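You operate a simulated robot arm through the tools that you are given. There is no shell and no other tool. Be economical: measure what you need, move in short steps, check, and stop when the job is done.

Carry out the task below with a simulated robot arm. There is one attempt and no reset: what you move stays moved.

TASK
Put things in order on the door side of the work table. At the end: the purple hot roller from the door side of the work table stands where the teal coupler stood; the teal coupler stands where the grey felt pad stood; the white shine can from the door side of the work table is on the white tray; the grey felt pad stands where the white shine can stood; whatever was shut is shut again. Leave all else as you found it, and nothing knocked over.

The check looks at the end state, three seconds after you hand in, the way a careful person would. Anything else that was tipped, shoved, dropped, spilled or broken makes it a failure.

THE ROBOT
A 7-joint arm with a two-finger parallel gripper, fixed in place. Base frame: the origin is at the foot of the arm, x ahead of it, y to its left, z up; the work surface is at about z = 0. Readings come in mm, rad, newtons and seconds.
With the tool pointing down near the work surface it reaches from about 240 to 620 mm from the base axis. Its first joint turns from -1.152 to 1.152 rad. Payload 2.6 kg.
Tool frame: the origin (TCP) lies between the finger pads and is the grasp point; the fingertips stand 30 mm ahead of it; z points along the fingers, y is the line along which they close. The gripper opens to 94 mm. The fingers are 28 mm wide and 10 mm thick; the gripper's body (50 by 96 mm) begins 55 mm behind the TCP.
Orientation is that of the tool frame in the base frame, as [roll, pitch, yaw] about the fixed x, y, z axes, in that order (R = Rz(yaw) Ry(pitch) Rx(roll)). With the fingers straight down and closing along the base's y, the tool's x points along the base's -x, its y along +y and its z along -z.

THE INTERFACE
- The arm moves only by the tool send_rows. Its argument "targets" is one flat list of numbers, 7 for each row, row after row: the gripper command, from -1 (shut) to 1 (fully open), values between in proportion, then the shift along the base's x, y, z in mm, then the turn, a rotation vector about the base's x, y, z in degrees. In form: [gripper, x, y, z, ax, ay, az, gripper, x, y, z, ax, ay, az, ...]. A call has 1 to 12 rows; each row is the pose to reach, as a shift and turn from the pose commanded when the call began. A row lasts 0.2 s, in which the tool goes at most 50 mm and 0.15 rad; a call with a longer step from one row to the next is refused whole, and so is a gripper value outside its range. A pose out of reach is approached as far as the arm can. The call stops where the force on the tool passes 40 N (or 10 N more than at its start, if that is more) or the arm is blocked; 0.2 s more then pass. The fingers move at their own pace (about 72 mm/s each) and stop on an object; they squeeze with about 22 N. The grip force told is the motor's: it shows also when the fingers shut on nothing. Time passes only in rows, and 0.2 s behind the last, so rows that repeat a pose let the fingers close. The reply holds the time, the measured pose of the TCP, the force on the tool along the base axes, the opening and the grip force, in the units named above and with some noise.
- Cameras (640 x 400 px; columns grow to the right, rows downward): "scene" is fixed at [36.8, 439, 567.2]; the picture's right is [-0.72, -0.69, 0.00], its down [-0.42, 0.44, -0.80] and it looks along [0.55, -0.58, -0.60] (base axes); focal length 340 px, centre (320, 200). "wrist" rides on the gripper at [76, 14, -103] in the tool frame; the picture's right is [-0.18, 0.98, 0.00], its down [-0.75, -0.14, -0.64] and it looks along [-0.63, -0.12, 0.77] (tool axes); focal length 243 px, centre (320, 200). There is no depth. A picture from a camera that has moved, and an enlarged one, comes with that camera's place and axes in the base frame and with its lens. The place of the scene camera against the robot may be out by one fixed shift of up to 12 mm in any direction.
- camera(camera): a new picture of that camera. No time passes.
- zoom(camera, box): a new picture of the part [left, top, right, bottom] of that camera's present view, enlarged. No time passes.
- finish_job(): hands the job in; it is judged then, once.

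Work in short steps. Places have to be worked out from the pictures, the camera data and where the tool is seen: move nearer, look again, correct. Check each grasp and each placing, and mend what went wrong. You have 120 turns and 64 pictures in all, those below and enlarged ones among them. Open the gripper and draw the arm clear of the work before you hand the job in, unless the task says otherwise; then end with one line.

The tools are called after ">>>" as name(argument=value, ...) on one line, values as JSON. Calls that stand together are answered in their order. send_rows: Moves the arm, as the interface text tells. Its arguments: {"type":"object","properties":{"targets":{"type":"array","items":{"type":"number"}}},"required":["targets"]} The other tools are called the same way: camera (camera) takes a picture; zoom (camera, box) takes an enlarged picture of a part of a camera's view; finish_job () hands the job in.

At the start:

```text
clock: 0.0
eef_pos: [476.3, -5.4, 244.4]
orientation: [3.141, 0.003, -3.141]
force: [-0.1, 0.5, -0.7]
grip_width: 93.9
grip_force: 0.0
```

scene: 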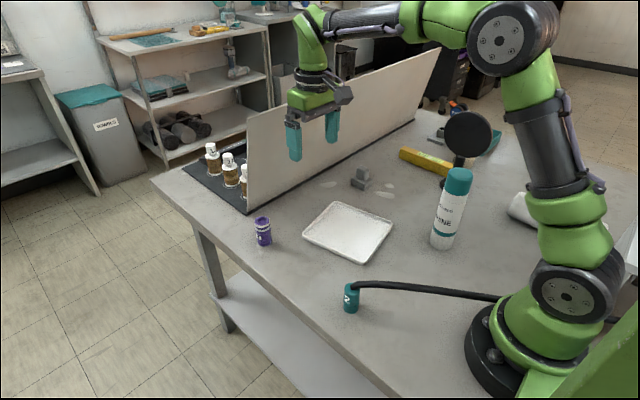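
wrist: 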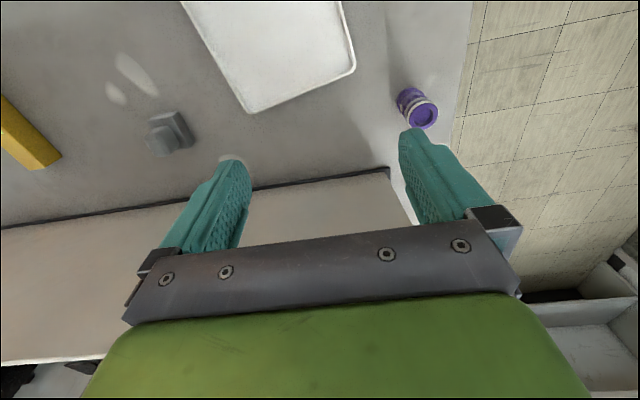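

I start by enlarging the scene to identify the objects and their neighbours.

>>> zoom(camera="scene", box=[200, 130, 400, 330])

>>> zoom(camera="scene", box=[340, 80, 600, 320])

```text
2.00 times, centred on (300, 230) of scene
camera zoom: at [36.8, 439.0, 567.2], right [-0.72, -0.69, 0.0], down [-0.42, 0.44, -0.8], along [0.55, -0.58, -0.6], focal length 680 px, centre (360, 140)
```

zoom: 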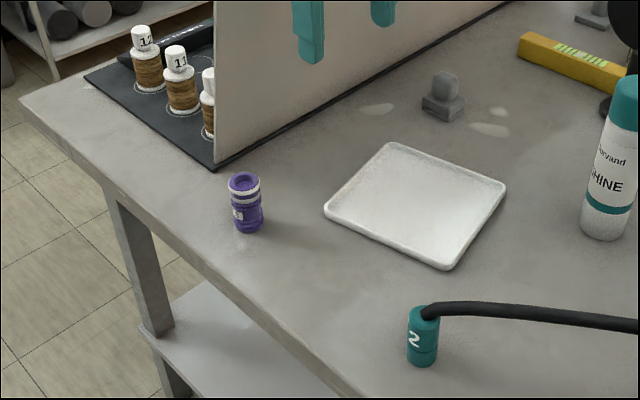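

```text
1.67 times, centred on (470, 200) of scene
camera zoom: at [36.8, 439.0, 567.2], right [-0.72, -0.69, 0.0], down [-0.42, 0.44, -0.8], along [0.55, -0.58, -0.6], focal length 566 px, centre (70, 200)
```

zoom: 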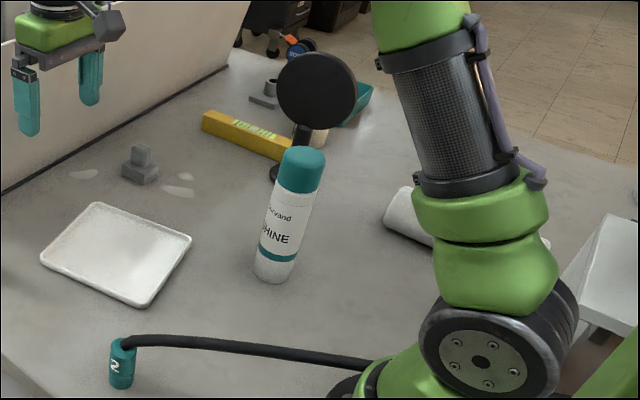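

The chain is: can → tray, pad → can spot, coupler (hose attached) → pad spot, roller → coupler spot. I back the arm up and raise it so the wrist camera sees the hose and the can area.

>>> send_rows(targets=[1, -30, -20, 30, 0, 0, 0, 1, -60, -40, 60, 0, 0, 0, 1, -90, -60, 90, 0, 0, 0, 1, -110, -80, 110, 0, 0, 0, 1, -130, -90, 130, 0, 0, 0])

>>> camera(camera="wrist")

>>> camera(camera="scene")

```text
clock: 1.2
eef_pos: [347.6, -93.6, 374.6]
orientation: [-3.141, -0.001, 3.14]
force: [-0.5, -0.4, -0.1]
grip_width: 94.3
grip_force: 0.0
```

```text
59 pictures are left
camera wrist: at [272.9, -79.0, 477.7], right [0.18, 0.98, 0.0], down [0.75, -0.14, 0.64], along [0.63, -0.12, -0.77], focal length 243 px, centre (320, 200)
```

wrist: 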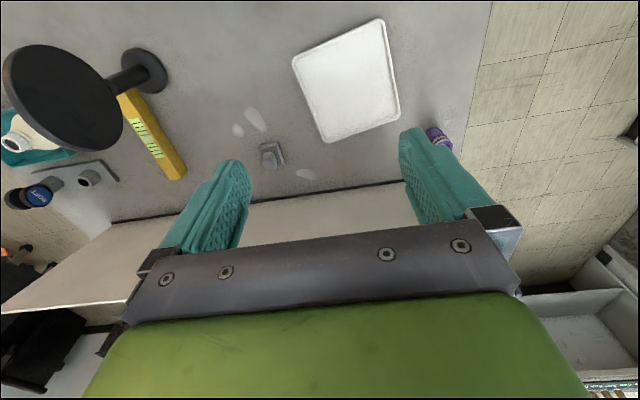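

```text
58 pictures are left
```

scene: 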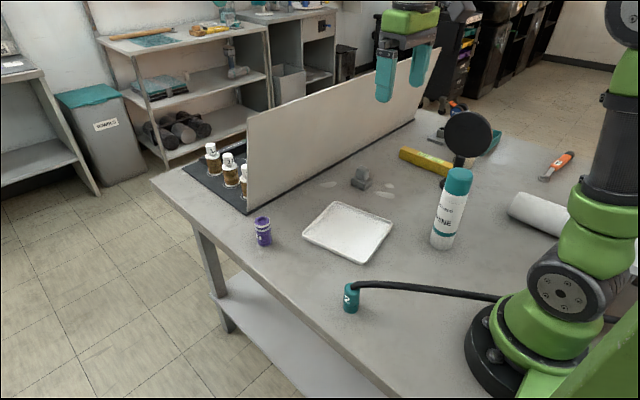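

I turn the hand so the wrist camera looks sideways over the can and the hose.

>>> send_rows(targets=[1, -5, 5, 3, 0, 0, -8, 1, -10, 10, 6, 0, 0, -16, 1, -15, 15, 10, 0, 0, -24, 1, -20, 25, 15, 0, 0, -32, 1, -20, 35, 20, 0, 0, -40, 1, -20, 45, 25, 0, 0, -48, 1, -20, 60, 30, 0, 0, -56, 1, -20, 75, 30, 0, 0, -64, 1, -20, 90, 30, 0, 0, -72, 1, -20, 95, 30, 0, 0, -80, 1, -20, 95, 30, 0, 0, -88, 1, -20, 95, 30, 0, 0, -95])

>>> camera(camera="wrist")

```text
clock: 3.8
eef_pos: [326.0, 1.1, 405.2]
orientation: [-3.14, 0.004, 1.482]
force: [-0.4, -0.5, 0.0]
grip_width: 93.8
grip_force: 0.0
```

```text
57 pictures are left
camera wrist: at [349.2, 75.2, 508.7], right [0.96, -0.27, 0.0], down [-0.21, -0.74, 0.64], along [-0.17, -0.62, -0.77], focal length 243 px, centre (320, 200)
```

wrist: 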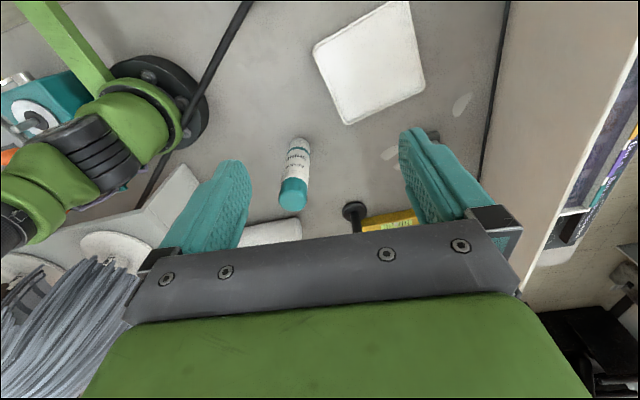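

The hose runs past the base to something at the back right. I enlarge that region to find its anchor and height.

>>> zoom(camera="wrist", box=[0, 0, 320, 300])

>>> zoom(camera="scene", box=[440, 160, 640, 340])

```text
1.33 times, centred on (160, 150) of wrist
camera zoom: at [349.2, 75.2, 508.7], right [0.96, -0.27, 0.0], down [-0.21, -0.74, 0.64], along [-0.17, -0.62, -0.77], focal length 324 px, centre (533, 267)
```

zoom: 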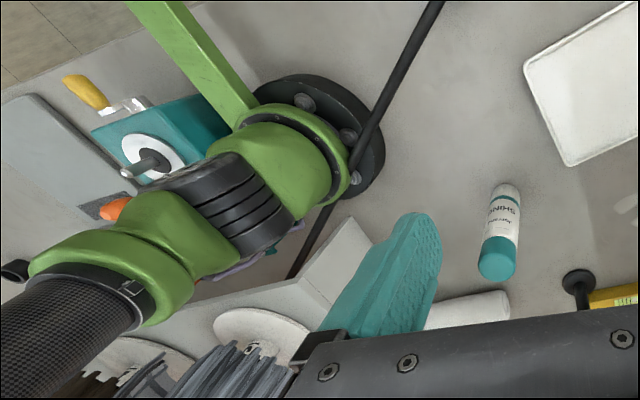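

```text
2.22 times, centred on (540, 250) of scene
camera zoom: at [36.8, 439.0, 567.2], right [-0.72, -0.69, 0.0], down [-0.42, 0.44, -0.8], along [0.55, -0.58, -0.6], focal length 755 px, centre (-169, 89)
```

zoom: 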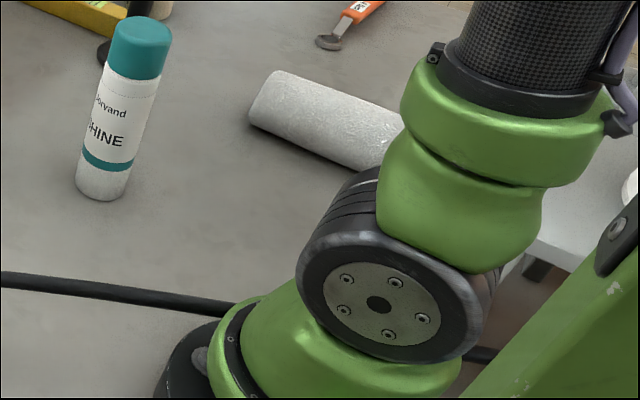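

The hose stays between the coupler and the back-right, so moving objects on the right side first is fine. I move above the can and check its alignment in the wrist view.

>>> send_rows(targets=[1, -18, -36, -20, 0, 0, 0, 1, -36, -72, -40, 0, 0, 0, 1, -54, -108, -60, 0, 0, 0, 1, -72, -144, -80, 0, 0, 0, 1, -88, -176, -105, 0, 0, 0])

>>> camera(camera="wrist")

>>> camera(camera="scene")

```text
clock: 5.0
eef_pos: [240.3, -174.7, 300.4]
orientation: [-3.141, 0.0, 1.486]
force: [0.5, 0.2, 0.1]
grip_width: 94.0
grip_force: 0.0
```

```text
54 pictures are left
camera wrist: at [261.1, -100.8, 404.5], right [0.96, -0.27, 0.0], down [-0.21, -0.74, 0.64], along [-0.17, -0.62, -0.77], focal length 243 px, centre (320, 200)
```

wrist: 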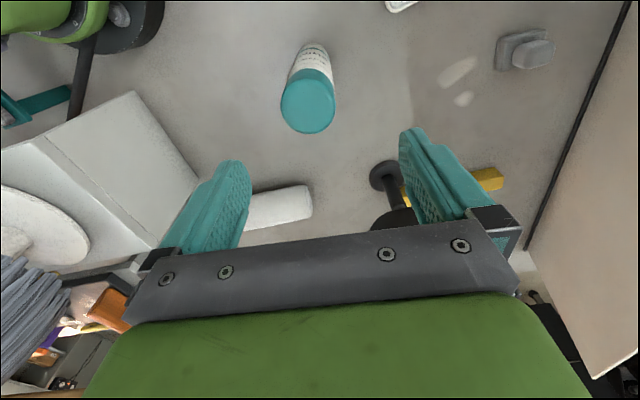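

```text
53 pictures are left
```

scene: 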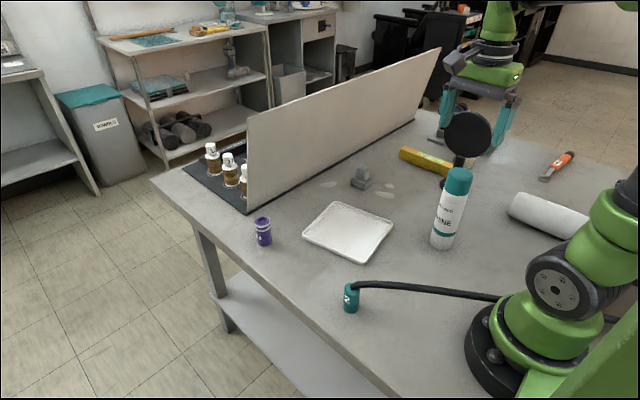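

The can's cap is at about (233, -167), top near z = 195. I shift and come down partway to check again.

>>> send_rows(targets=[1, -4, 4, -25, 0, 0, 0, 1, -7, 7, -50, 0, 0, 0, 1, -7, 7, -75, 0, 0, 0])

>>> camera(camera="wrist")

```text
clock: 5.8
eef_pos: [232.1, -169.5, 224.9]
orientation: [3.14, 0.001, 1.484]
force: [0.0, 0.0, -0.4]
grip_width: 94.1
grip_force: 0.0
```

```text
52 pictures are left
camera wrist: at [252.8, -94.9, 327.4], right [0.96, -0.27, 0.0], down [-0.21, -0.74, 0.64], along [-0.17, -0.62, -0.77], focal length 243 px, centre (320, 200)
```

wrist: 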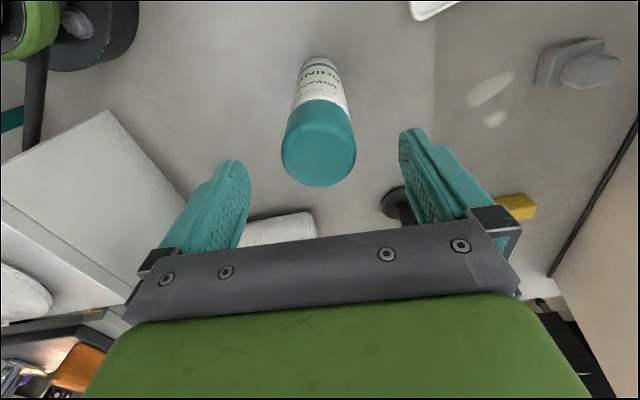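

Two views triangulate the can at (232, -168) with its top at z ≈ 184. I descend to z ≈ 138 and close.

>>> send_rows(targets=[1, 0, 2, -30, 0, 0, 0, 1, 0, 2, -60, 0, 0, 0, 1, 0, 2, -86, 0, 0, 0, -1, 0, 2, -86, 0, 0, 0, -1, 0, 2, -86, 0, 0, 0, -1, 0, 2, -86, 0, 0, 0])

>>> camera(camera="wrist")

```text
clock: 7.2
eef_pos: [231.5, -165.8, 140.0]
orientation: [-3.141, -0.001, 1.486]
force: [-0.2, -0.2, 0.1]
grip_width: 49.6
grip_force: 22.8
```

```text
51 pictures are left
camera wrist: at [254.1, -91.1, 243.6], right [0.96, -0.27, 0.0], down [-0.21, -0.74, 0.64], along [-0.17, -0.62, -0.77], focal length 243 px, centre (320, 200)
```

wrist: 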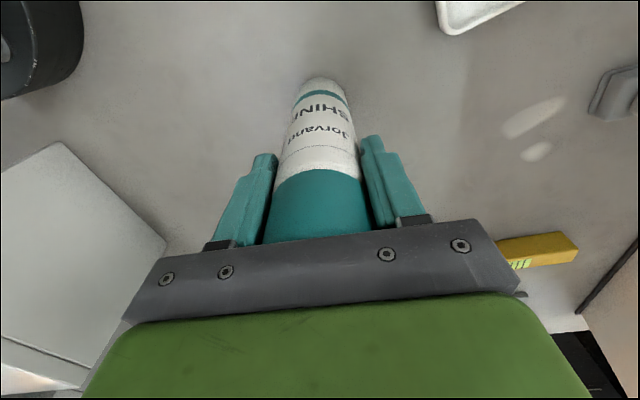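

The can is held (49.6 mm). I lift it and carry it over the tray, whose centre I work out at about (412, -52).

>>> send_rows(targets=[-1, 0, 0, 25, 0, 0, 0, -1, 0, 0, 55, 0, 0, 0, -1, 20, 12, 80, 0, 0, 0, -1, 55, 36, 80, 0, 0, 0, -1, 90, 60, 80, 0, 0, 0, -1, 125, 84, 80, 0, 0, 0, -1, 160, 106, 80, 0, 0, 0, -1, 183, 122, 80, 0, 0, 0, -1, 183, 122, 80, 0, 0, 0])

>>> camera(camera="wrist")

>>> camera(camera="scene")

```text
clock: 9.2
eef_pos: [412.4, -45.4, 216.3]
orientation: [-3.141, 0.002, 1.484]
force: [0.2, 0.3, -1.5]
grip_width: 49.7
grip_force: 21.6
```

```text
50 pictures are left
camera wrist: at [434.5, 30.0, 319.7], right [0.96, -0.27, 0.0], down [-0.21, -0.74, 0.64], along [-0.17, -0.62, -0.77], focal length 243 px, centre (320, 200)
```

wrist: 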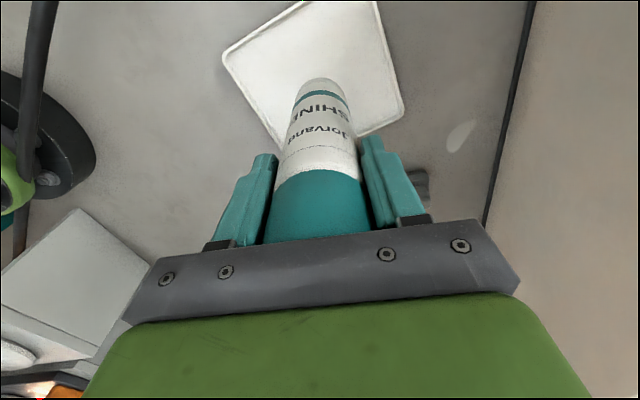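

```text
49 pictures are left
```

scene: 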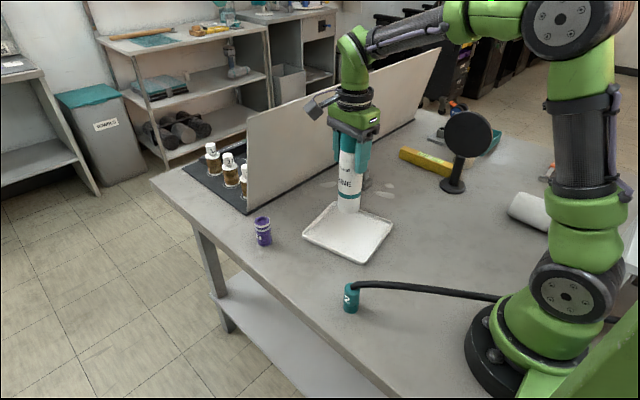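

TCP is near the tray centre (413, -53). I lower the can to just above the tray and feel for contact.

>>> send_rows(targets=[-1, 2, -3, -25, 0, 0, 0, -1, 2, -3, -50, 0, 0, 0, -1, 2, -3, -62, 0, 0, 0, -1, 2, -3, -66, 0, 0, 0, -1, 2, -3, -68, 0, 0, 0, -1, 2, -3, -70, 0, 0, 0])

>>> zoom(camera="scene", box=[280, 140, 420, 280])

```text
clock: 10.6
eef_pos: [416.4, -47.9, 147.7]
orientation: [-3.141, -0.001, 1.482]
force: [-0.2, -0.5, -3.1]
grip_width: 49.5
grip_force: 22.8
```

```text
2.86 times, centred on (350, 210) of scene
camera zoom: at [36.8, 439.0, 567.2], right [-0.72, -0.69, 0.0], down [-0.42, 0.44, -0.8], along [0.55, -0.58, -0.6], focal length 971 px, centre (234, 171)
```

zoom: 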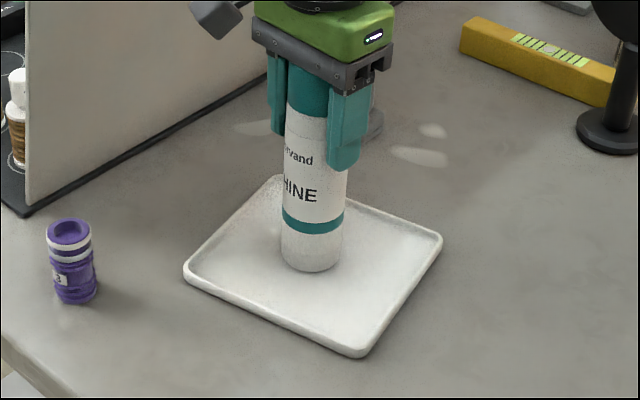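

Still slightly above the tray floor, I think; I continue down in 1 mm steps.

>>> send_rows(targets=[-1, 0, 0, -1, 0, 0, 0, -1, 0, 0, -2, 0, 0, 0])

>>> send_rows(targets=[-1, 0, 0, -1, 0, 0, 0, -1, 0, 0, -1.5, 0, 0, 0])

```text
clock: 11.2
eef_pos: [417.0, -47.7, 147.2]
orientation: [-3.14, 0.001, 1.483]
force: [0.3, 0.0, -2.3]
grip_width: 49.6
grip_force: 21.8
```

```text
clock: 11.8
eef_pos: [415.5, -46.7, 144.7]
orientation: [-3.141, 0.001, 1.485]
force: [-0.3, 0.1, 0.9]
grip_width: 49.3
grip_force: 21.6
```

The force has turned from about -2.5 to +0.9 N: the can touches the tray. I open partly, then fully, and rise straight up.

>>> send_rows(targets=[-1, 0, 0, -0.5, 0, 0, 0, 0.3, 0, 0, -0.5, 0, 0, 0, 0.7, 0, 0, -0.5, 0, 0, 0, 0.7, 0, 0, -0.5, 0, 0, 0, 0.8, 0, 0, 20, 0, 0, 0, 0.8, 0, 0, 50, 0, 0, 0, 1, 0, 0, 90, 0, 0, 0, 1, 0, 0, 120, 0, 0, 0])

>>> camera(camera="scene")

```text
clock: 13.6
eef_pos: [415.6, -45.6, 267.2]
orientation: [-3.141, 0.002, 1.481]
force: [0.3, 0.4, 1.2]
grip_width: 94.0
grip_force: 0.1
```

```text
47 pictures are left
```

scene: 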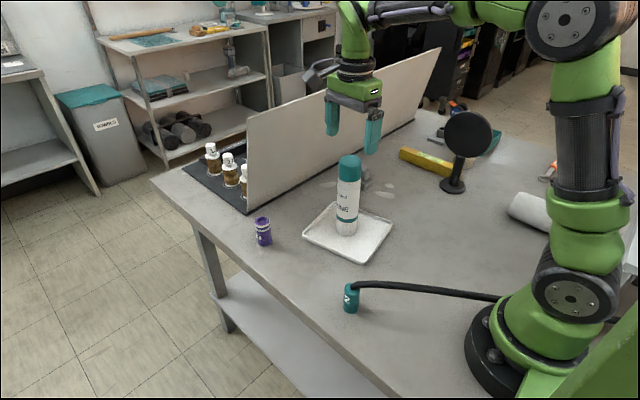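

The can stands on the tray. Next I go above the grey pad (about (508, -232)) for a close look.

>>> send_rows(targets=[1, 10, -35, 0, 0, 0, 0, 1, 28, -70, 0, 0, 0, 0, 1, 46, -105, 0, 0, 0, 0, 1, 65, -140, -20, 0, 0, 0, 1, 92, -180, -40, 0, 0, 0, 1, 92, -187, -70, 0, 0, 0])

>>> camera(camera="wrist")

```text
refused: row 5 steps farther than a row can; nothing moved
```

```text
46 pictures are left
camera wrist: at [437.4, 29.2, 371.1], right [0.96, -0.27, 0.0], down [-0.21, -0.74, 0.64], along [-0.17, -0.62, -0.77], focal length 243 px, centre (320, 200)
```

wrist: 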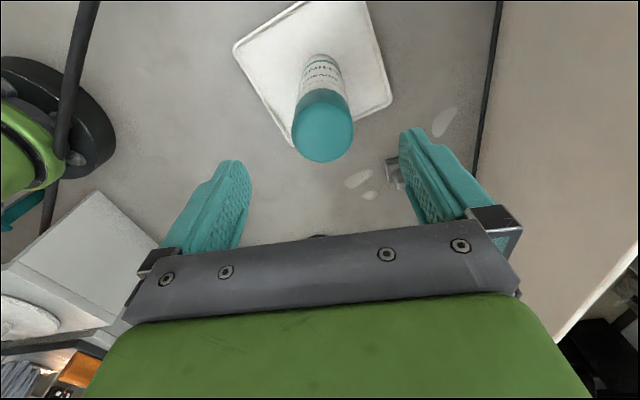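

One step was too long; I resend with shorter steps.

>>> send_rows(targets=[1, 15, -35, 0, 0, 0, 0, 1, 32, -70, 0, 0, 0, 0, 1, 50, -105, 0, 0, 0, 0, 1, 68, -140, -20, 0, 0, 0, 1, 85, -170, -45, 0, 0, 0, 1, 92, -187, -75, 0, 0, 0])

>>> camera(camera="wrist")

```text
clock: 15.0
eef_pos: [509.9, -234.1, 193.7]
orientation: [3.141, 0.001, 1.485]
force: [-0.1, -0.8, 0.7]
grip_width: 94.0
grip_force: 0.0
```

```text
45 pictures are left
camera wrist: at [531.7, -159.8, 296.2], right [0.96, -0.27, 0.0], down [-0.21, -0.74, 0.64], along [-0.17, -0.62, -0.77], focal length 243 px, centre (320, 200)
```

wrist: 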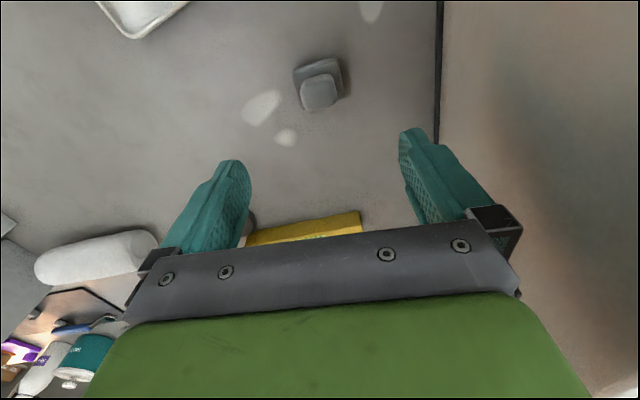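

>>> zoom(camera="wrist", box=[240, 30, 400, 130])

```text
4.00 times, centred on (320, 80) of wrist
camera zoom: at [531.7, -159.8, 296.2], right [0.96, -0.27, 0.0], down [-0.21, -0.74, 0.64], along [-0.17, -0.62, -0.77], focal length 970 px, centre (320, 680)
```

zoom: 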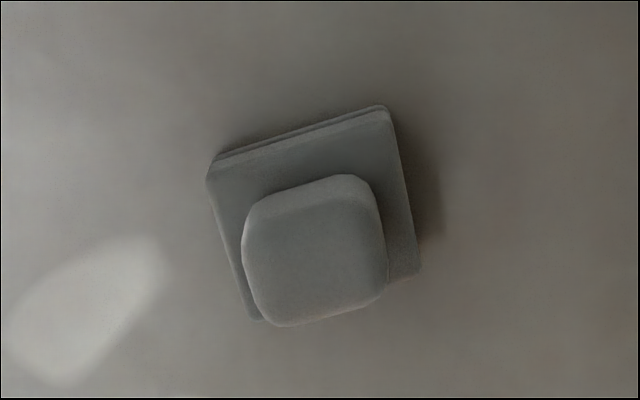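

The pad is a 46 mm square plate with a ~38 mm knob, aligned to the base axes, centred at about (512, -231). I square the gripper (+5° yaw), descend over it and stop short to check.

>>> send_rows(targets=[1, 3, 3, -35, 0, 0, 5, 1, 3, 3, -75, 0, 0, 5, 1, 3, 3, -110, 0, 0, 5, 1, 3, 3, -125, 0, 0, 5])

>>> camera(camera="wrist")

>>> zoom(camera="scene", box=[300, 120, 440, 220])

```text
clock: 16.0
eef_pos: [512.9, -231.2, 65.1]
orientation: [3.141, -0.002, 1.572]
force: [0.6, -0.4, 0.6]
grip_width: 94.2
grip_force: 0.1
```

```text
43 pictures are left
camera wrist: at [527.6, -155.1, 168.1], right [0.98, -0.18, 0.0], down [-0.14, -0.75, 0.64], along [-0.12, -0.63, -0.77], focal length 243 px, centre (320, 200)
```

wrist: 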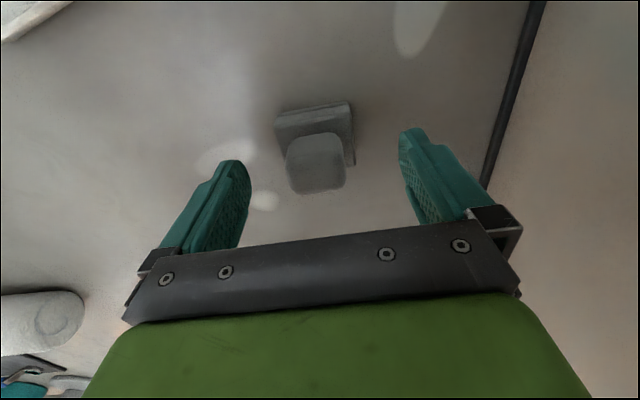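

```text
4.00 times, centred on (370, 170) of scene
camera zoom: at [36.8, 439.0, 567.2], right [-0.72, -0.69, 0.0], down [-0.42, 0.44, -0.8], along [0.55, -0.58, -0.6], focal length 1360 px, centre (120, 320)
```

zoom: 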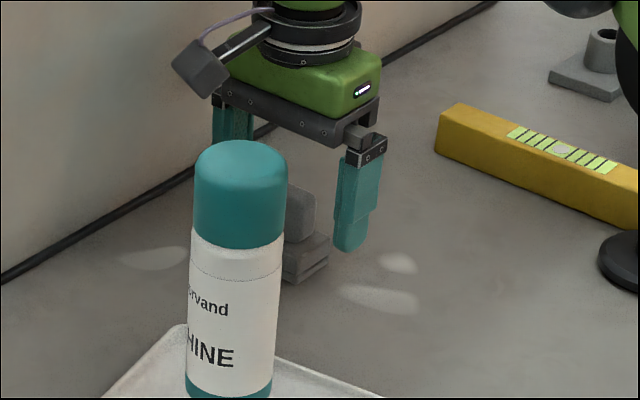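

Knob top at z ≈ 44, centre (512, -230). I lower to z ≈ 48 so the tips stay above the plate, and close on the knob.

>>> send_rows(targets=[1, -1, 1, -10, 0, 0, 0, 1, -1, 1, -17, 0, 0, 0, -1, -1, 1, -17, 0, 0, 0, -1, -1, 1, -17, 0, 0, 0, -1, -1, 1, -17, 0, 0, 0, -1, -1, 1, -17, 0, 0, 0])

>>> camera(camera="wrist")

```text
clock: 17.4
eef_pos: [509.7, -230.9, 47.6]
orientation: [-3.141, 0.001, 1.57]
force: [0.6, -0.5, 0.1]
grip_width: 49.2
grip_force: 22.1
```

```text
41 pictures are left
camera wrist: at [525.9, -154.6, 151.6], right [0.98, -0.18, 0.0], down [-0.14, -0.75, 0.64], along [-0.12, -0.63, -0.77], focal length 243 px, centre (320, 200)
```

wrist: 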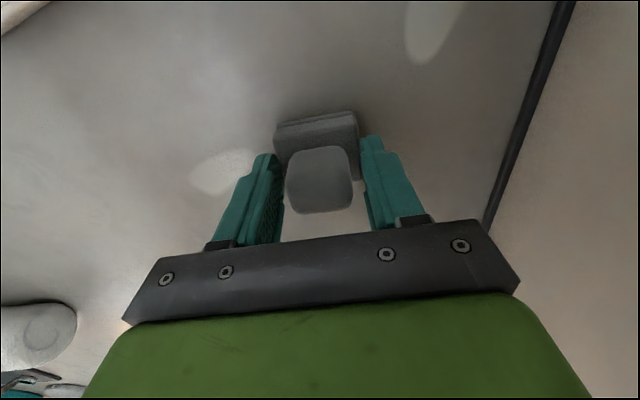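

The width of 49.2 mm means the tips caught the top of the plate. I reopen and go 9 mm lower to hold the plate itself properly.

>>> send_rows(targets=[0.6, 0, 0, 0, 0, 0, 0, 0.6, 0, 0, -4, 0, 0, 0, 0.6, 0, 0, -9, 0, 0, 0, -1, 0, 0, -9, 0, 0, 0, -1, 0, 0, -9, 0, 0, 0, -1, 0, 0, -9, 0, 0, 0])

>>> camera(camera="wrist")

```text
clock: 18.8
eef_pos: [509.3, -231.5, 40.2]
orientation: [3.14, 0.002, 1.57]
force: [0.5, 0.0, -0.1]
grip_width: 49.3
grip_force: 21.7
```

```text
40 pictures are left
camera wrist: at [525.6, -154.6, 142.9], right [0.98, -0.18, 0.0], down [-0.14, -0.75, 0.64], along [-0.12, -0.63, -0.77], focal length 243 px, centre (320, 200)
```

wrist: 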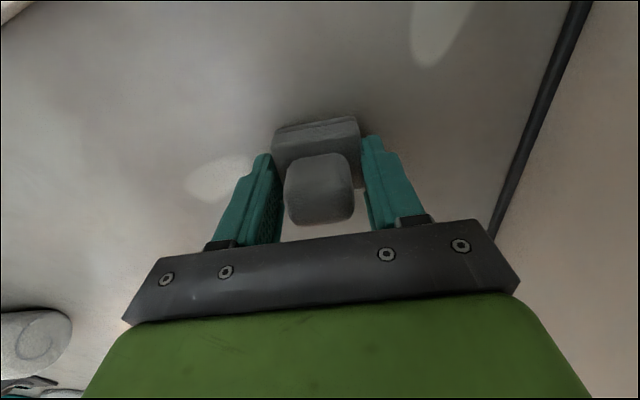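

The plate is firmly held. I lift and carry the pad to the can's former spot (232, -168).

>>> send_rows(targets=[-1, 0, 0, 15, 0, 0, 0, -1, 0, 0, 50, 0, 0, 0, -1, -30, 5, 80, 0, 0, 0, -1, -75, 15, 80, 0, 0, 0, -1, -120, 26, 80, 0, 0, 0, -1, -165, 37, 80, 0, 0, 0, -1, -210, 48, 80, 0, 0, 0, -1, -250, 57, 80, 0, 0, 0, -1, -278, 63, 60, 0, 0, 0, -1, -278, 63, 20, 0, 0, 0, -1, -278, 63, 12, 0, 0, 0])

>>> camera(camera="wrist")

>>> camera(camera="scene")

```text
clock: 21.2
eef_pos: [233.1, -167.8, 52.7]
orientation: [-3.141, 0.003, 1.571]
force: [0.4, -0.2, -0.5]
grip_width: 49.2
grip_force: 21.7
```

```text
39 pictures are left
camera wrist: at [248.5, -90.8, 155.8], right [0.98, -0.18, 0.0], down [-0.14, -0.75, 0.64], along [-0.12, -0.63, -0.77], focal length 243 px, centre (320, 200)
```

wrist: 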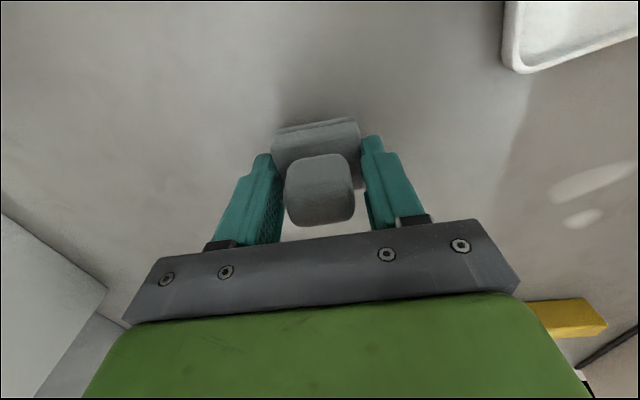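

```text
38 pictures are left
```

scene: 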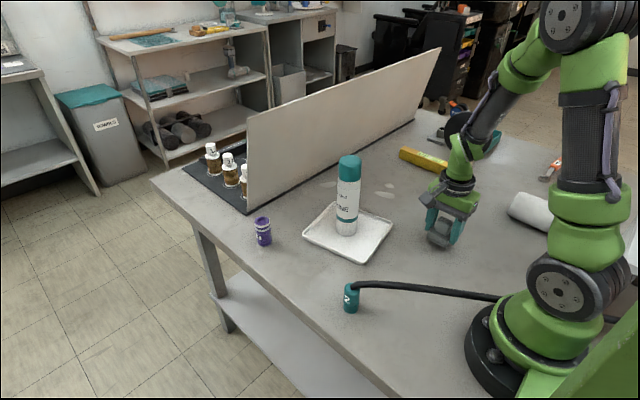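

Positioned right; I lower the remaining 12 mm, release, and rise.

>>> send_rows(targets=[-1, -1, 0, -6, 0, 0, 0, -1, -1, 0, -11, 0, 0, 0, -1, -1, 0, -12.5, 0, 0, 0, 0.3, -1, 0, -12.5, 0, 0, 0, 0.6, -1, 0, -12.5, 0, 0, 0, 0.6, -1, 0, -12.5, 0, 0, 0, 0.8, -1, 0, 10, 0, 0, 0, 1, -1, 0, 50, 0, 0, 0, 1, -1, 0, 95, 0, 0, 0, 1, -1, 0, 135, 0, 0, 0])

>>> camera(camera="wrist")

```text
clock: 23.4
eef_pos: [229.5, -168.5, 187.4]
orientation: [3.141, 0.004, 1.57]
force: [0.0, 0.5, 0.9]
grip_width: 94.1
grip_force: 0.1
```

```text
37 pictures are left
camera wrist: at [245.3, -93.2, 290.9], right [0.98, -0.18, 0.0], down [-0.14, -0.75, 0.64], along [-0.12, -0.63, -0.77], focal length 243 px, centre (320, 200)
```

wrist: 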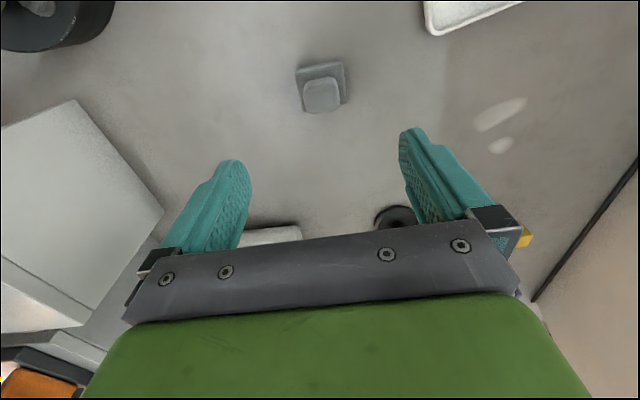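

The pad now stands at the can's spot. Next the coupler: I'll swing over to it, turning the hand so the fingers close across the hose direction (yaw ≈ 214°).

>>> send_rows(targets=[1, 5, 10, 25, 0, 0, 8, 1, 15, 25, 50, 0, 0, 16, 1, 30, 50, 65, 0, 0, 24, 1, 40, 80, 65, 0, 0, 32, 1, 50, 110, 65, 0, 0, 40, 1, 55, 140, 65, 0, 0, 48, 1, 55, 170, 65, 0, 0, 56, 1, 55, 200, 65, 0, 0, 64, 1, 50, 230, 65, 0, 0, 72, 1, 45, 260, 65, 0, 0, 80, 1, 38, 284, 65, 0, 0, 88, 1, 36, 284, 50, 0, 0, 96])

>>> send_rows(targets=[1, 0, 0, 0, 0, 0, 8, 1, 0, 0, 0, 0, 0, 16, 1, 0, 0, 0, 0, 0, 24, 1, 0, 0, 0, 0, 0, 28])

>>> camera(camera="wrist")

```text
clock: 26.0
eef_pos: [265.7, 115.4, 237.2]
orientation: [3.14, 0.002, -3.033]
force: [-0.8, -1.0, 0.4]
grip_width: 93.8
grip_force: 0.1
```

```text
clock: 27.0
eef_pos: [266.3, 116.4, 236.7]
orientation: [-3.14, 0.0, -2.544]
force: [0.3, 0.4, 0.6]
grip_width: 94.1
grip_force: 0.0
```

```text
36 pictures are left
camera wrist: at [196.6, 84.9, 340.3], right [-0.4, 0.92, 0.0], down [0.7, 0.31, 0.64], along [0.59, 0.26, -0.77], focal length 243 px, centre (320, 200)
```

wrist: 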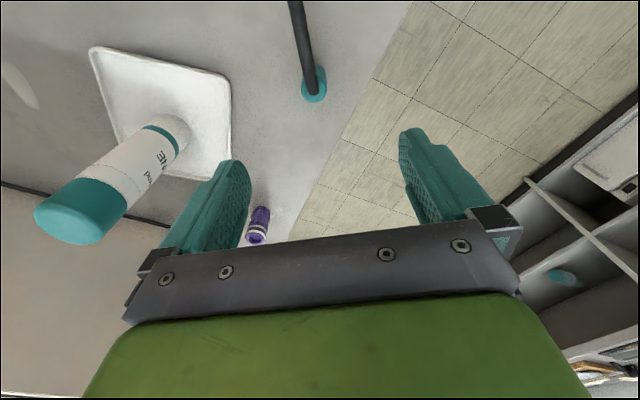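

The coupler shows near (271, 110). I enlarge to get its shape and height.

>>> zoom(camera="wrist", box=[260, 40, 370, 120])

>>> zoom(camera="scene", box=[310, 250, 410, 330])

```text
5.00 times, centred on (315, 80) of wrist
camera zoom: at [196.6, 84.9, 340.3], right [-0.4, 0.92, 0.0], down [0.7, 0.31, 0.64], along [0.59, 0.26, -0.77], focal length 1213 px, centre (345, 800)
```

zoom: 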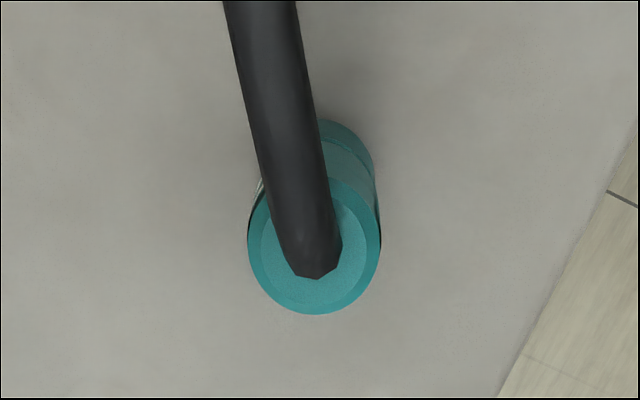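

```text
5.00 times, centred on (360, 290) of scene
camera zoom: at [36.8, 439.0, 567.2], right [-0.72, -0.69, 0.0], down [-0.42, 0.44, -0.8], along [0.55, -0.58, -0.6], focal length 1700 px, centre (120, -250)
```

zoom: 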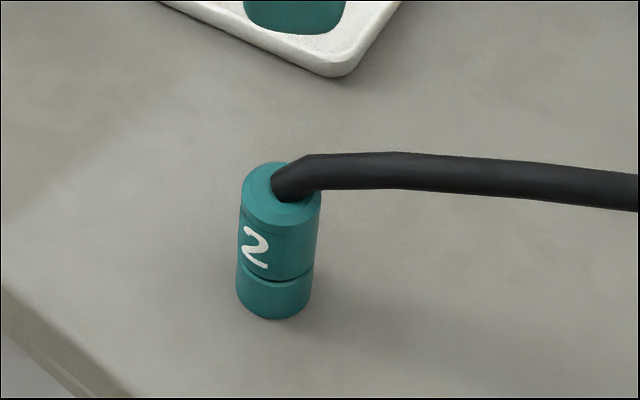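

The coupler is a ~30 mm cylinder about 63 mm high at roughly (269.5, 109.7), hose leaving the top. I centre on it and come down to z ≈ 130 to check.

>>> send_rows(targets=[1, 2, -3, -35, 0, 0, 0, 1, 3.5, -6, -70, 0, 0, 0, 1, 3.5, -6, -107, 0, 0, 0])

>>> camera(camera="wrist")

```text
clock: 27.8
eef_pos: [267.6, 109.1, 130.1]
orientation: [3.14, 0.001, -2.548]
force: [0.4, -0.7, -0.2]
grip_width: 94.2
grip_force: 0.0
```

```text
33 pictures are left
camera wrist: at [198.9, 78.2, 233.0], right [-0.4, 0.92, 0.0], down [0.7, 0.3, 0.64], along [0.59, 0.26, -0.77], focal length 243 px, centre (320, 200)
```

wrist: 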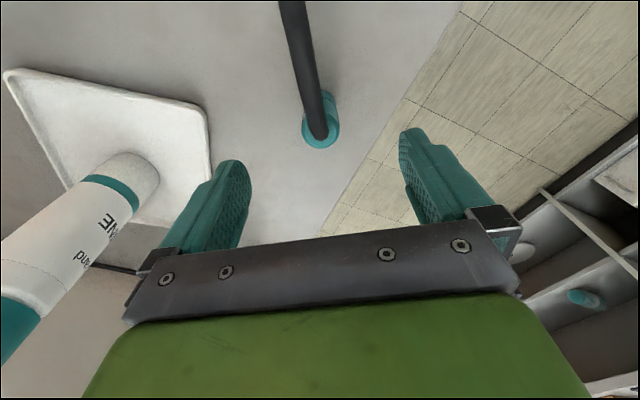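

Lateral alignment is right (column 320). I descend to z ≈ 42 with fingers open and look.

>>> send_rows(targets=[1, 1, 0.5, -35, 0, 0, 0, 1, 1, 0.5, -65, 0, 0, 0, 1, 1, 0.5, -88, 0, 0, 0])

>>> camera(camera="wrist")

>>> zoom(camera="scene", box=[290, 210, 430, 330])

```text
clock: 28.6
eef_pos: [274.4, 112.0, 40.5]
orientation: [3.14, 0.002, -2.547]
force: [0.2, 0.1, 0.5]
grip_width: 94.1
grip_force: 0.1
```

```text
32 pictures are left
camera wrist: at [204.1, 80.5, 143.9], right [-0.4, 0.92, 0.0], down [0.7, 0.3, 0.64], along [0.59, 0.26, -0.77], focal length 243 px, centre (320, 200)
```

wrist: 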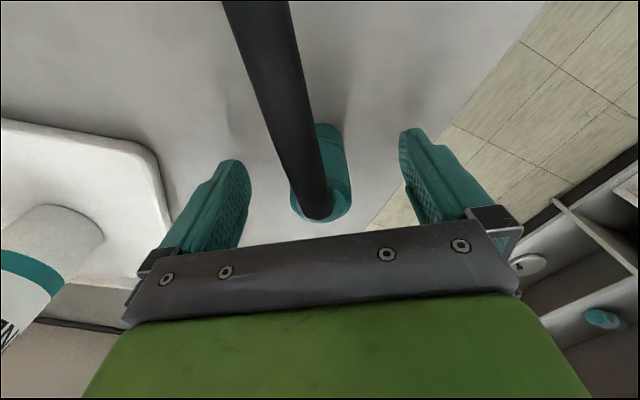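

```text
3.33 times, centred on (360, 270) of scene
camera zoom: at [36.8, 439.0, 567.2], right [-0.72, -0.69, 0.0], down [-0.42, 0.44, -0.8], along [0.55, -0.58, -0.6], focal length 1133 px, centre (187, -33)
```

zoom: 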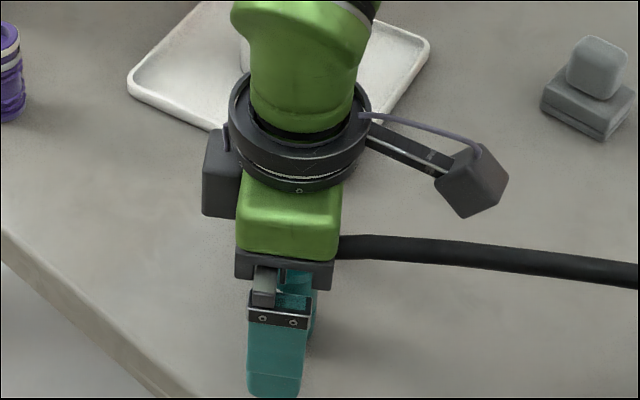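

The coupler sits centred between the fingers, hose clear of the palm. I close the gripper.

>>> send_rows(targets=[-1, 0, 0, 0, 0, 0, 0, -1, 0, 0, 0, 0, 0, 0, -1, 0, 0, 0, 0, 0, 0, -1, 0, 0, 0, 0, 0, 0])

>>> send_rows(targets=[-1, 0, 0, 10, 0, 0, 0, -1, 0, 0, 25, 0, 0, 0, -1, 0, 0, 45, 0, 0, 0])

>>> camera(camera="scene")

>>> camera(camera="wrist")

```text
clock: 29.6
eef_pos: [273.9, 111.0, 41.7]
orientation: [-3.14, 0.002, -2.547]
force: [0.3, 0.7, 0.5]
grip_width: 29.1
grip_force: 22.1
```

```text
clock: 30.4
eef_pos: [274.4, 112.0, 87.1]
orientation: [-3.141, 0.0, -2.545]
force: [-0.1, 0.1, -0.5]
grip_width: 29.0
grip_force: 22.4
```

```text
30 pictures are left
```

scene: 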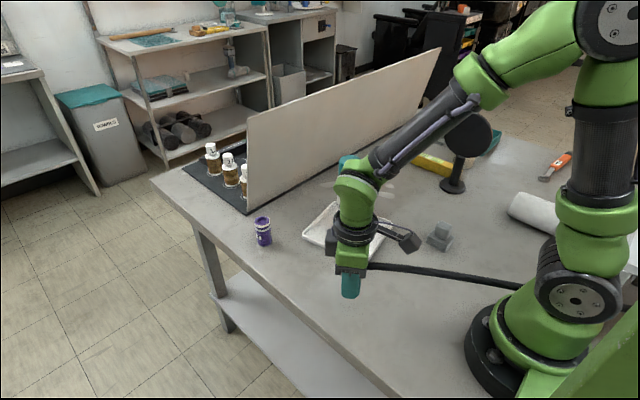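

```text
29 pictures are left
camera wrist: at [204.0, 80.7, 191.0], right [-0.4, 0.92, 0.0], down [0.7, 0.3, 0.64], along [0.59, 0.26, -0.77], focal length 243 px, centre (320, 200)
```

wrist: 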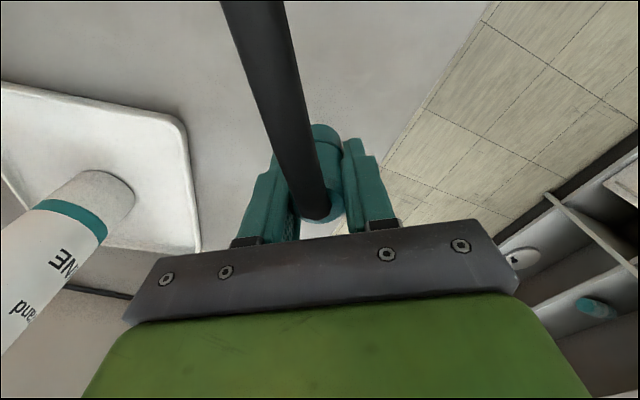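

The coupler is free and held at 29 mm with no pull. I raise it and swing it inside of the can (closer to the base), turning the hand along with the hose direction and watching the force.

>>> send_rows(targets=[-1, 0, 0, 40, 0, 0, 0, -1, 5, -20, 73, 0, 0, -3, -1, 12, -55, 73, 0, 0, -7, -1, 18, -90, 73, 0, 0, -11, -1, 20, -125, 73, 0, 0, -15, -1, 22, -160, 73, 0, 0, -19, -1, 24, -195, 73, 0, 0, -23, -1, 28, -225, 73, 0, 0, -26])

>>> camera(camera="scene")

>>> camera(camera="wrist")

```text
clock: 32.2
eef_pos: [299.9, -114.5, 160.5]
orientation: [-3.141, 0.003, -3.001]
force: [0.1, -0.2, 0.8]
grip_width: 28.5
grip_force: 22.0
```

```text
28 pictures are left
```

scene: 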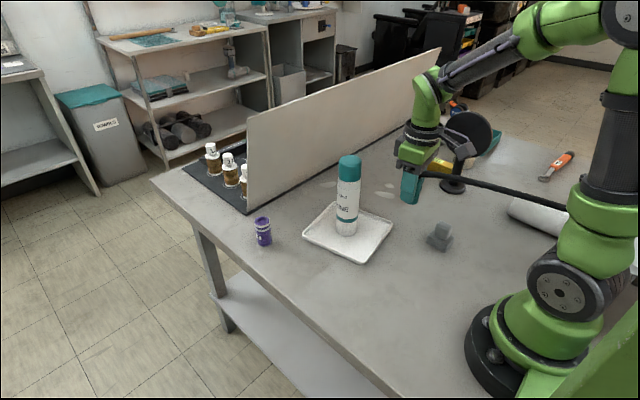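

```text
27 pictures are left
camera wrist: at [224.5, -110.4, 263.6], right [0.05, 1.0, 0.0], down [0.77, -0.04, 0.64], along [0.64, -0.03, -0.77], focal length 243 px, centre (320, 200)
```

wrist: 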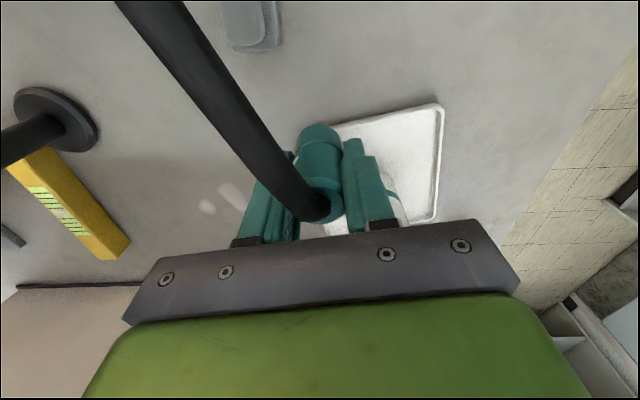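

No pull and no contact. The hose trails toward the back right; I continue outward to above the pad's former spot (511, -231), staying high.

>>> send_rows(targets=[-1, 30, -20, 0, 0, 0, 0, -1, 65, -40, 0, 0, 0, 0, -1, 100, -60, 0, 0, 0, 0, -1, 135, -80, 0, 0, 0, 0, -1, 170, -98, 0, 0, 0, 0, -1, 200, -113, 0, 0, 0, 0, -1, 211, -117, 0, 0, 0, 0])

>>> camera(camera="scene")

>>> camera(camera="wrist")

```text
clock: 33.8
eef_pos: [509.3, -231.1, 159.3]
orientation: [3.14, 0.0, -3.002]
force: [-1.1, 0.4, -0.4]
grip_width: 28.5
grip_force: 22.0
```

```text
26 pictures are left
```

scene: 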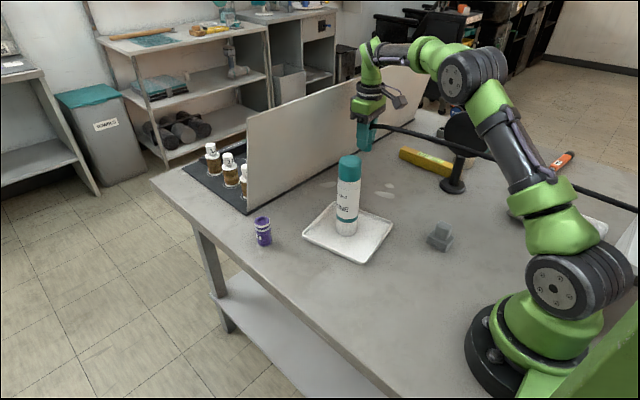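

```text
25 pictures are left
camera wrist: at [433.2, -227.4, 262.0], right [0.05, 1.0, 0.0], down [0.77, -0.04, 0.64], along [0.64, -0.03, -0.77], focal length 243 px, centre (320, 200)
```

wrist: 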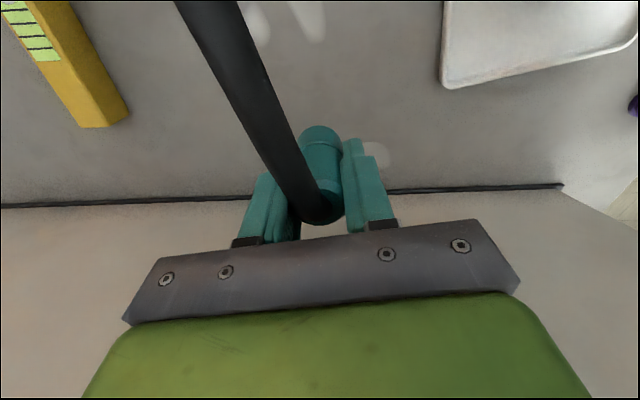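

The coupler is above the target with no load. I enlarge to check the hose's clearance to the mirror before lowering.

>>> zoom(camera="scene", box=[340, 70, 640, 260])

```text
2.11 times, centred on (490, 165) of scene
camera zoom: at [36.8, 439.0, 567.2], right [-0.72, -0.69, 0.0], down [-0.42, 0.44, -0.8], along [0.55, -0.58, -0.6], focal length 716 px, centre (-38, 274)
```

zoom: 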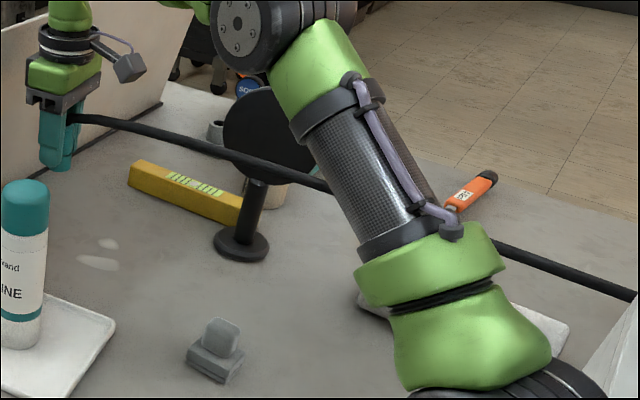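

The hose arcs well in front of the mirror (about 100 mm away). I lower the coupler to about 15 mm above the table and recheck.

>>> send_rows(targets=[-1, 2, 0, -30, 0, 0, 0, -1, 3, 0, -60, 0, 0, 0, -1, 3, 0, -90, 0, 0, 0, -1, 3, 0, -103, 0, 0, 0])

>>> zoom(camera="scene", box=[340, 70, 640, 260])

>>> camera(camera="wrist")

```text
clock: 34.8
eef_pos: [516.1, -231.8, 55.8]
orientation: [-3.141, 0.002, -3.003]
force: [-0.4, 0.3, -0.5]
grip_width: 28.1
grip_force: 22.2
```

```text
2.11 times, centred on (490, 165) of scene
camera zoom: at [36.8, 439.0, 567.2], right [-0.72, -0.69, 0.0], down [-0.42, 0.44, -0.8], along [0.55, -0.58, -0.6], focal length 716 px, centre (-38, 274)
```

zoom: 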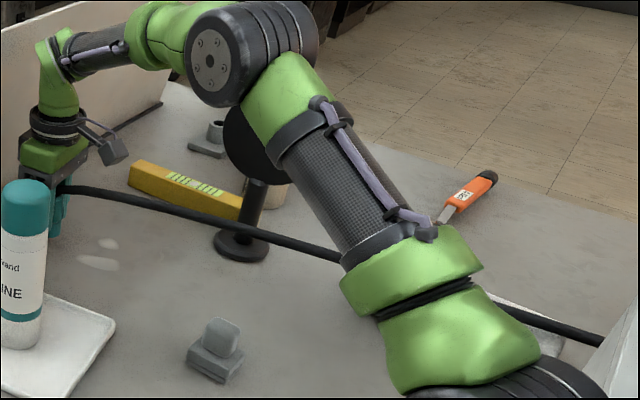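

```text
22 pictures are left
camera wrist: at [439.5, -228.7, 158.6], right [0.05, 1.0, 0.0], down [0.77, -0.04, 0.64], along [0.64, -0.03, -0.77], focal length 243 px, centre (320, 200)
```

wrist: 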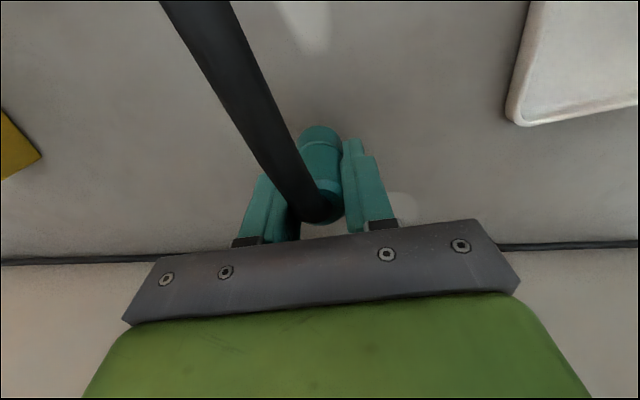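

All clear. I lower the last ~14 mm, release gently and look.

>>> send_rows(targets=[-1, -2, 0, -8, 0, 0, 0, -1, -2, 0, -13, 0, 0, 0, -1, -2, 0, -14.5, 0, 0, 0, -1, -2, 0, -14.5, 0, 0, 0])

```text
clock: 35.8
eef_pos: [512.3, -230.6, 40.5]
orientation: [3.14, 0.001, -3.002]
force: [0.4, 0.7, 0.0]
grip_width: 28.5
grip_force: 22.1
```

Same height as at the pick-up. I open slightly and check that it stays standing.

>>> send_rows(targets=[-0.1, 0, 0, 0, 0, 0, 0, -0.1, 0, 0, 0, 0, 0, 0, -0.1, 0, 0, 0, 0, 0, 0])

>>> camera(camera="wrist")

```text
clock: 36.6
eef_pos: [512.5, -231.5, 42.8]
orientation: [-3.14, 0.003, -3.003]
force: [-0.1, 0.6, -0.8]
grip_width: 42.3
grip_force: 0.0
```

```text
21 pictures are left
camera wrist: at [436.6, -227.7, 145.2], right [0.04, 1.0, 0.0], down [0.77, -0.03, 0.64], along [0.64, -0.03, -0.77], focal length 243 px, centre (320, 200)
```

wrist: 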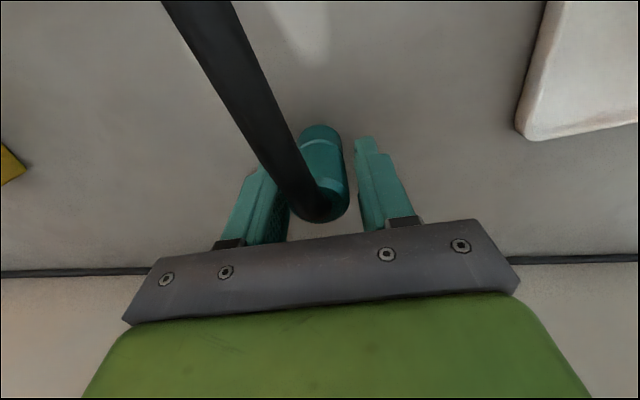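

It stands upright on its own. I open fully and rise straight up slowly.

>>> send_rows(targets=[0.6, 0, 0, 0, 0, 0, 0, 1, 0, 0, 0, 0, 0, 0, 1, 0, 0, 5, 0, 0, 0, 1, 0, 0, 20, 0, 0, 0, 1, 0, 0, 45, 0, 0, 0, 1, 0, 0, 80, 0, 0, 0, 1, 0, 0, 120, 0, 0, 0, 1, 0, 0, 165, 0, 0, 0])

>>> camera(camera="wrist")

>>> camera(camera="scene")

```text
clock: 38.4
eef_pos: [513.7, -231.7, 205.0]
orientation: [-3.141, 0.001, -3.001]
force: [-0.9, 0.4, 0.4]
grip_width: 94.0
grip_force: 0.0
```

```text
20 pictures are left
camera wrist: at [437.1, -228.0, 308.1], right [0.04, 1.0, 0.0], down [0.77, -0.03, 0.64], along [0.64, -0.03, -0.77], focal length 243 px, centre (320, 200)
```

wrist: 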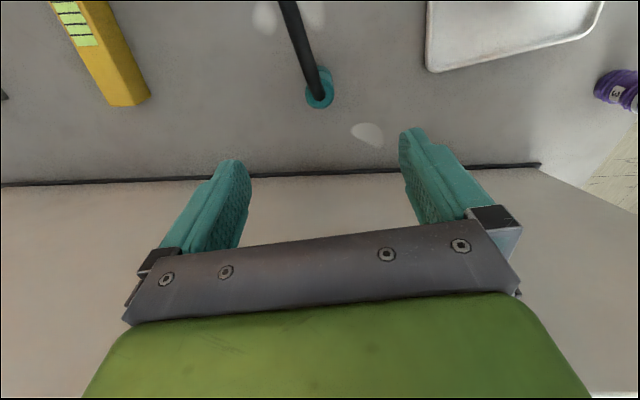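

```text
19 pictures are left
```

scene: 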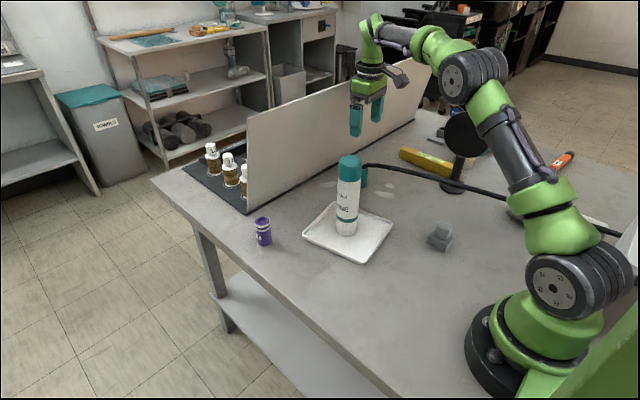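

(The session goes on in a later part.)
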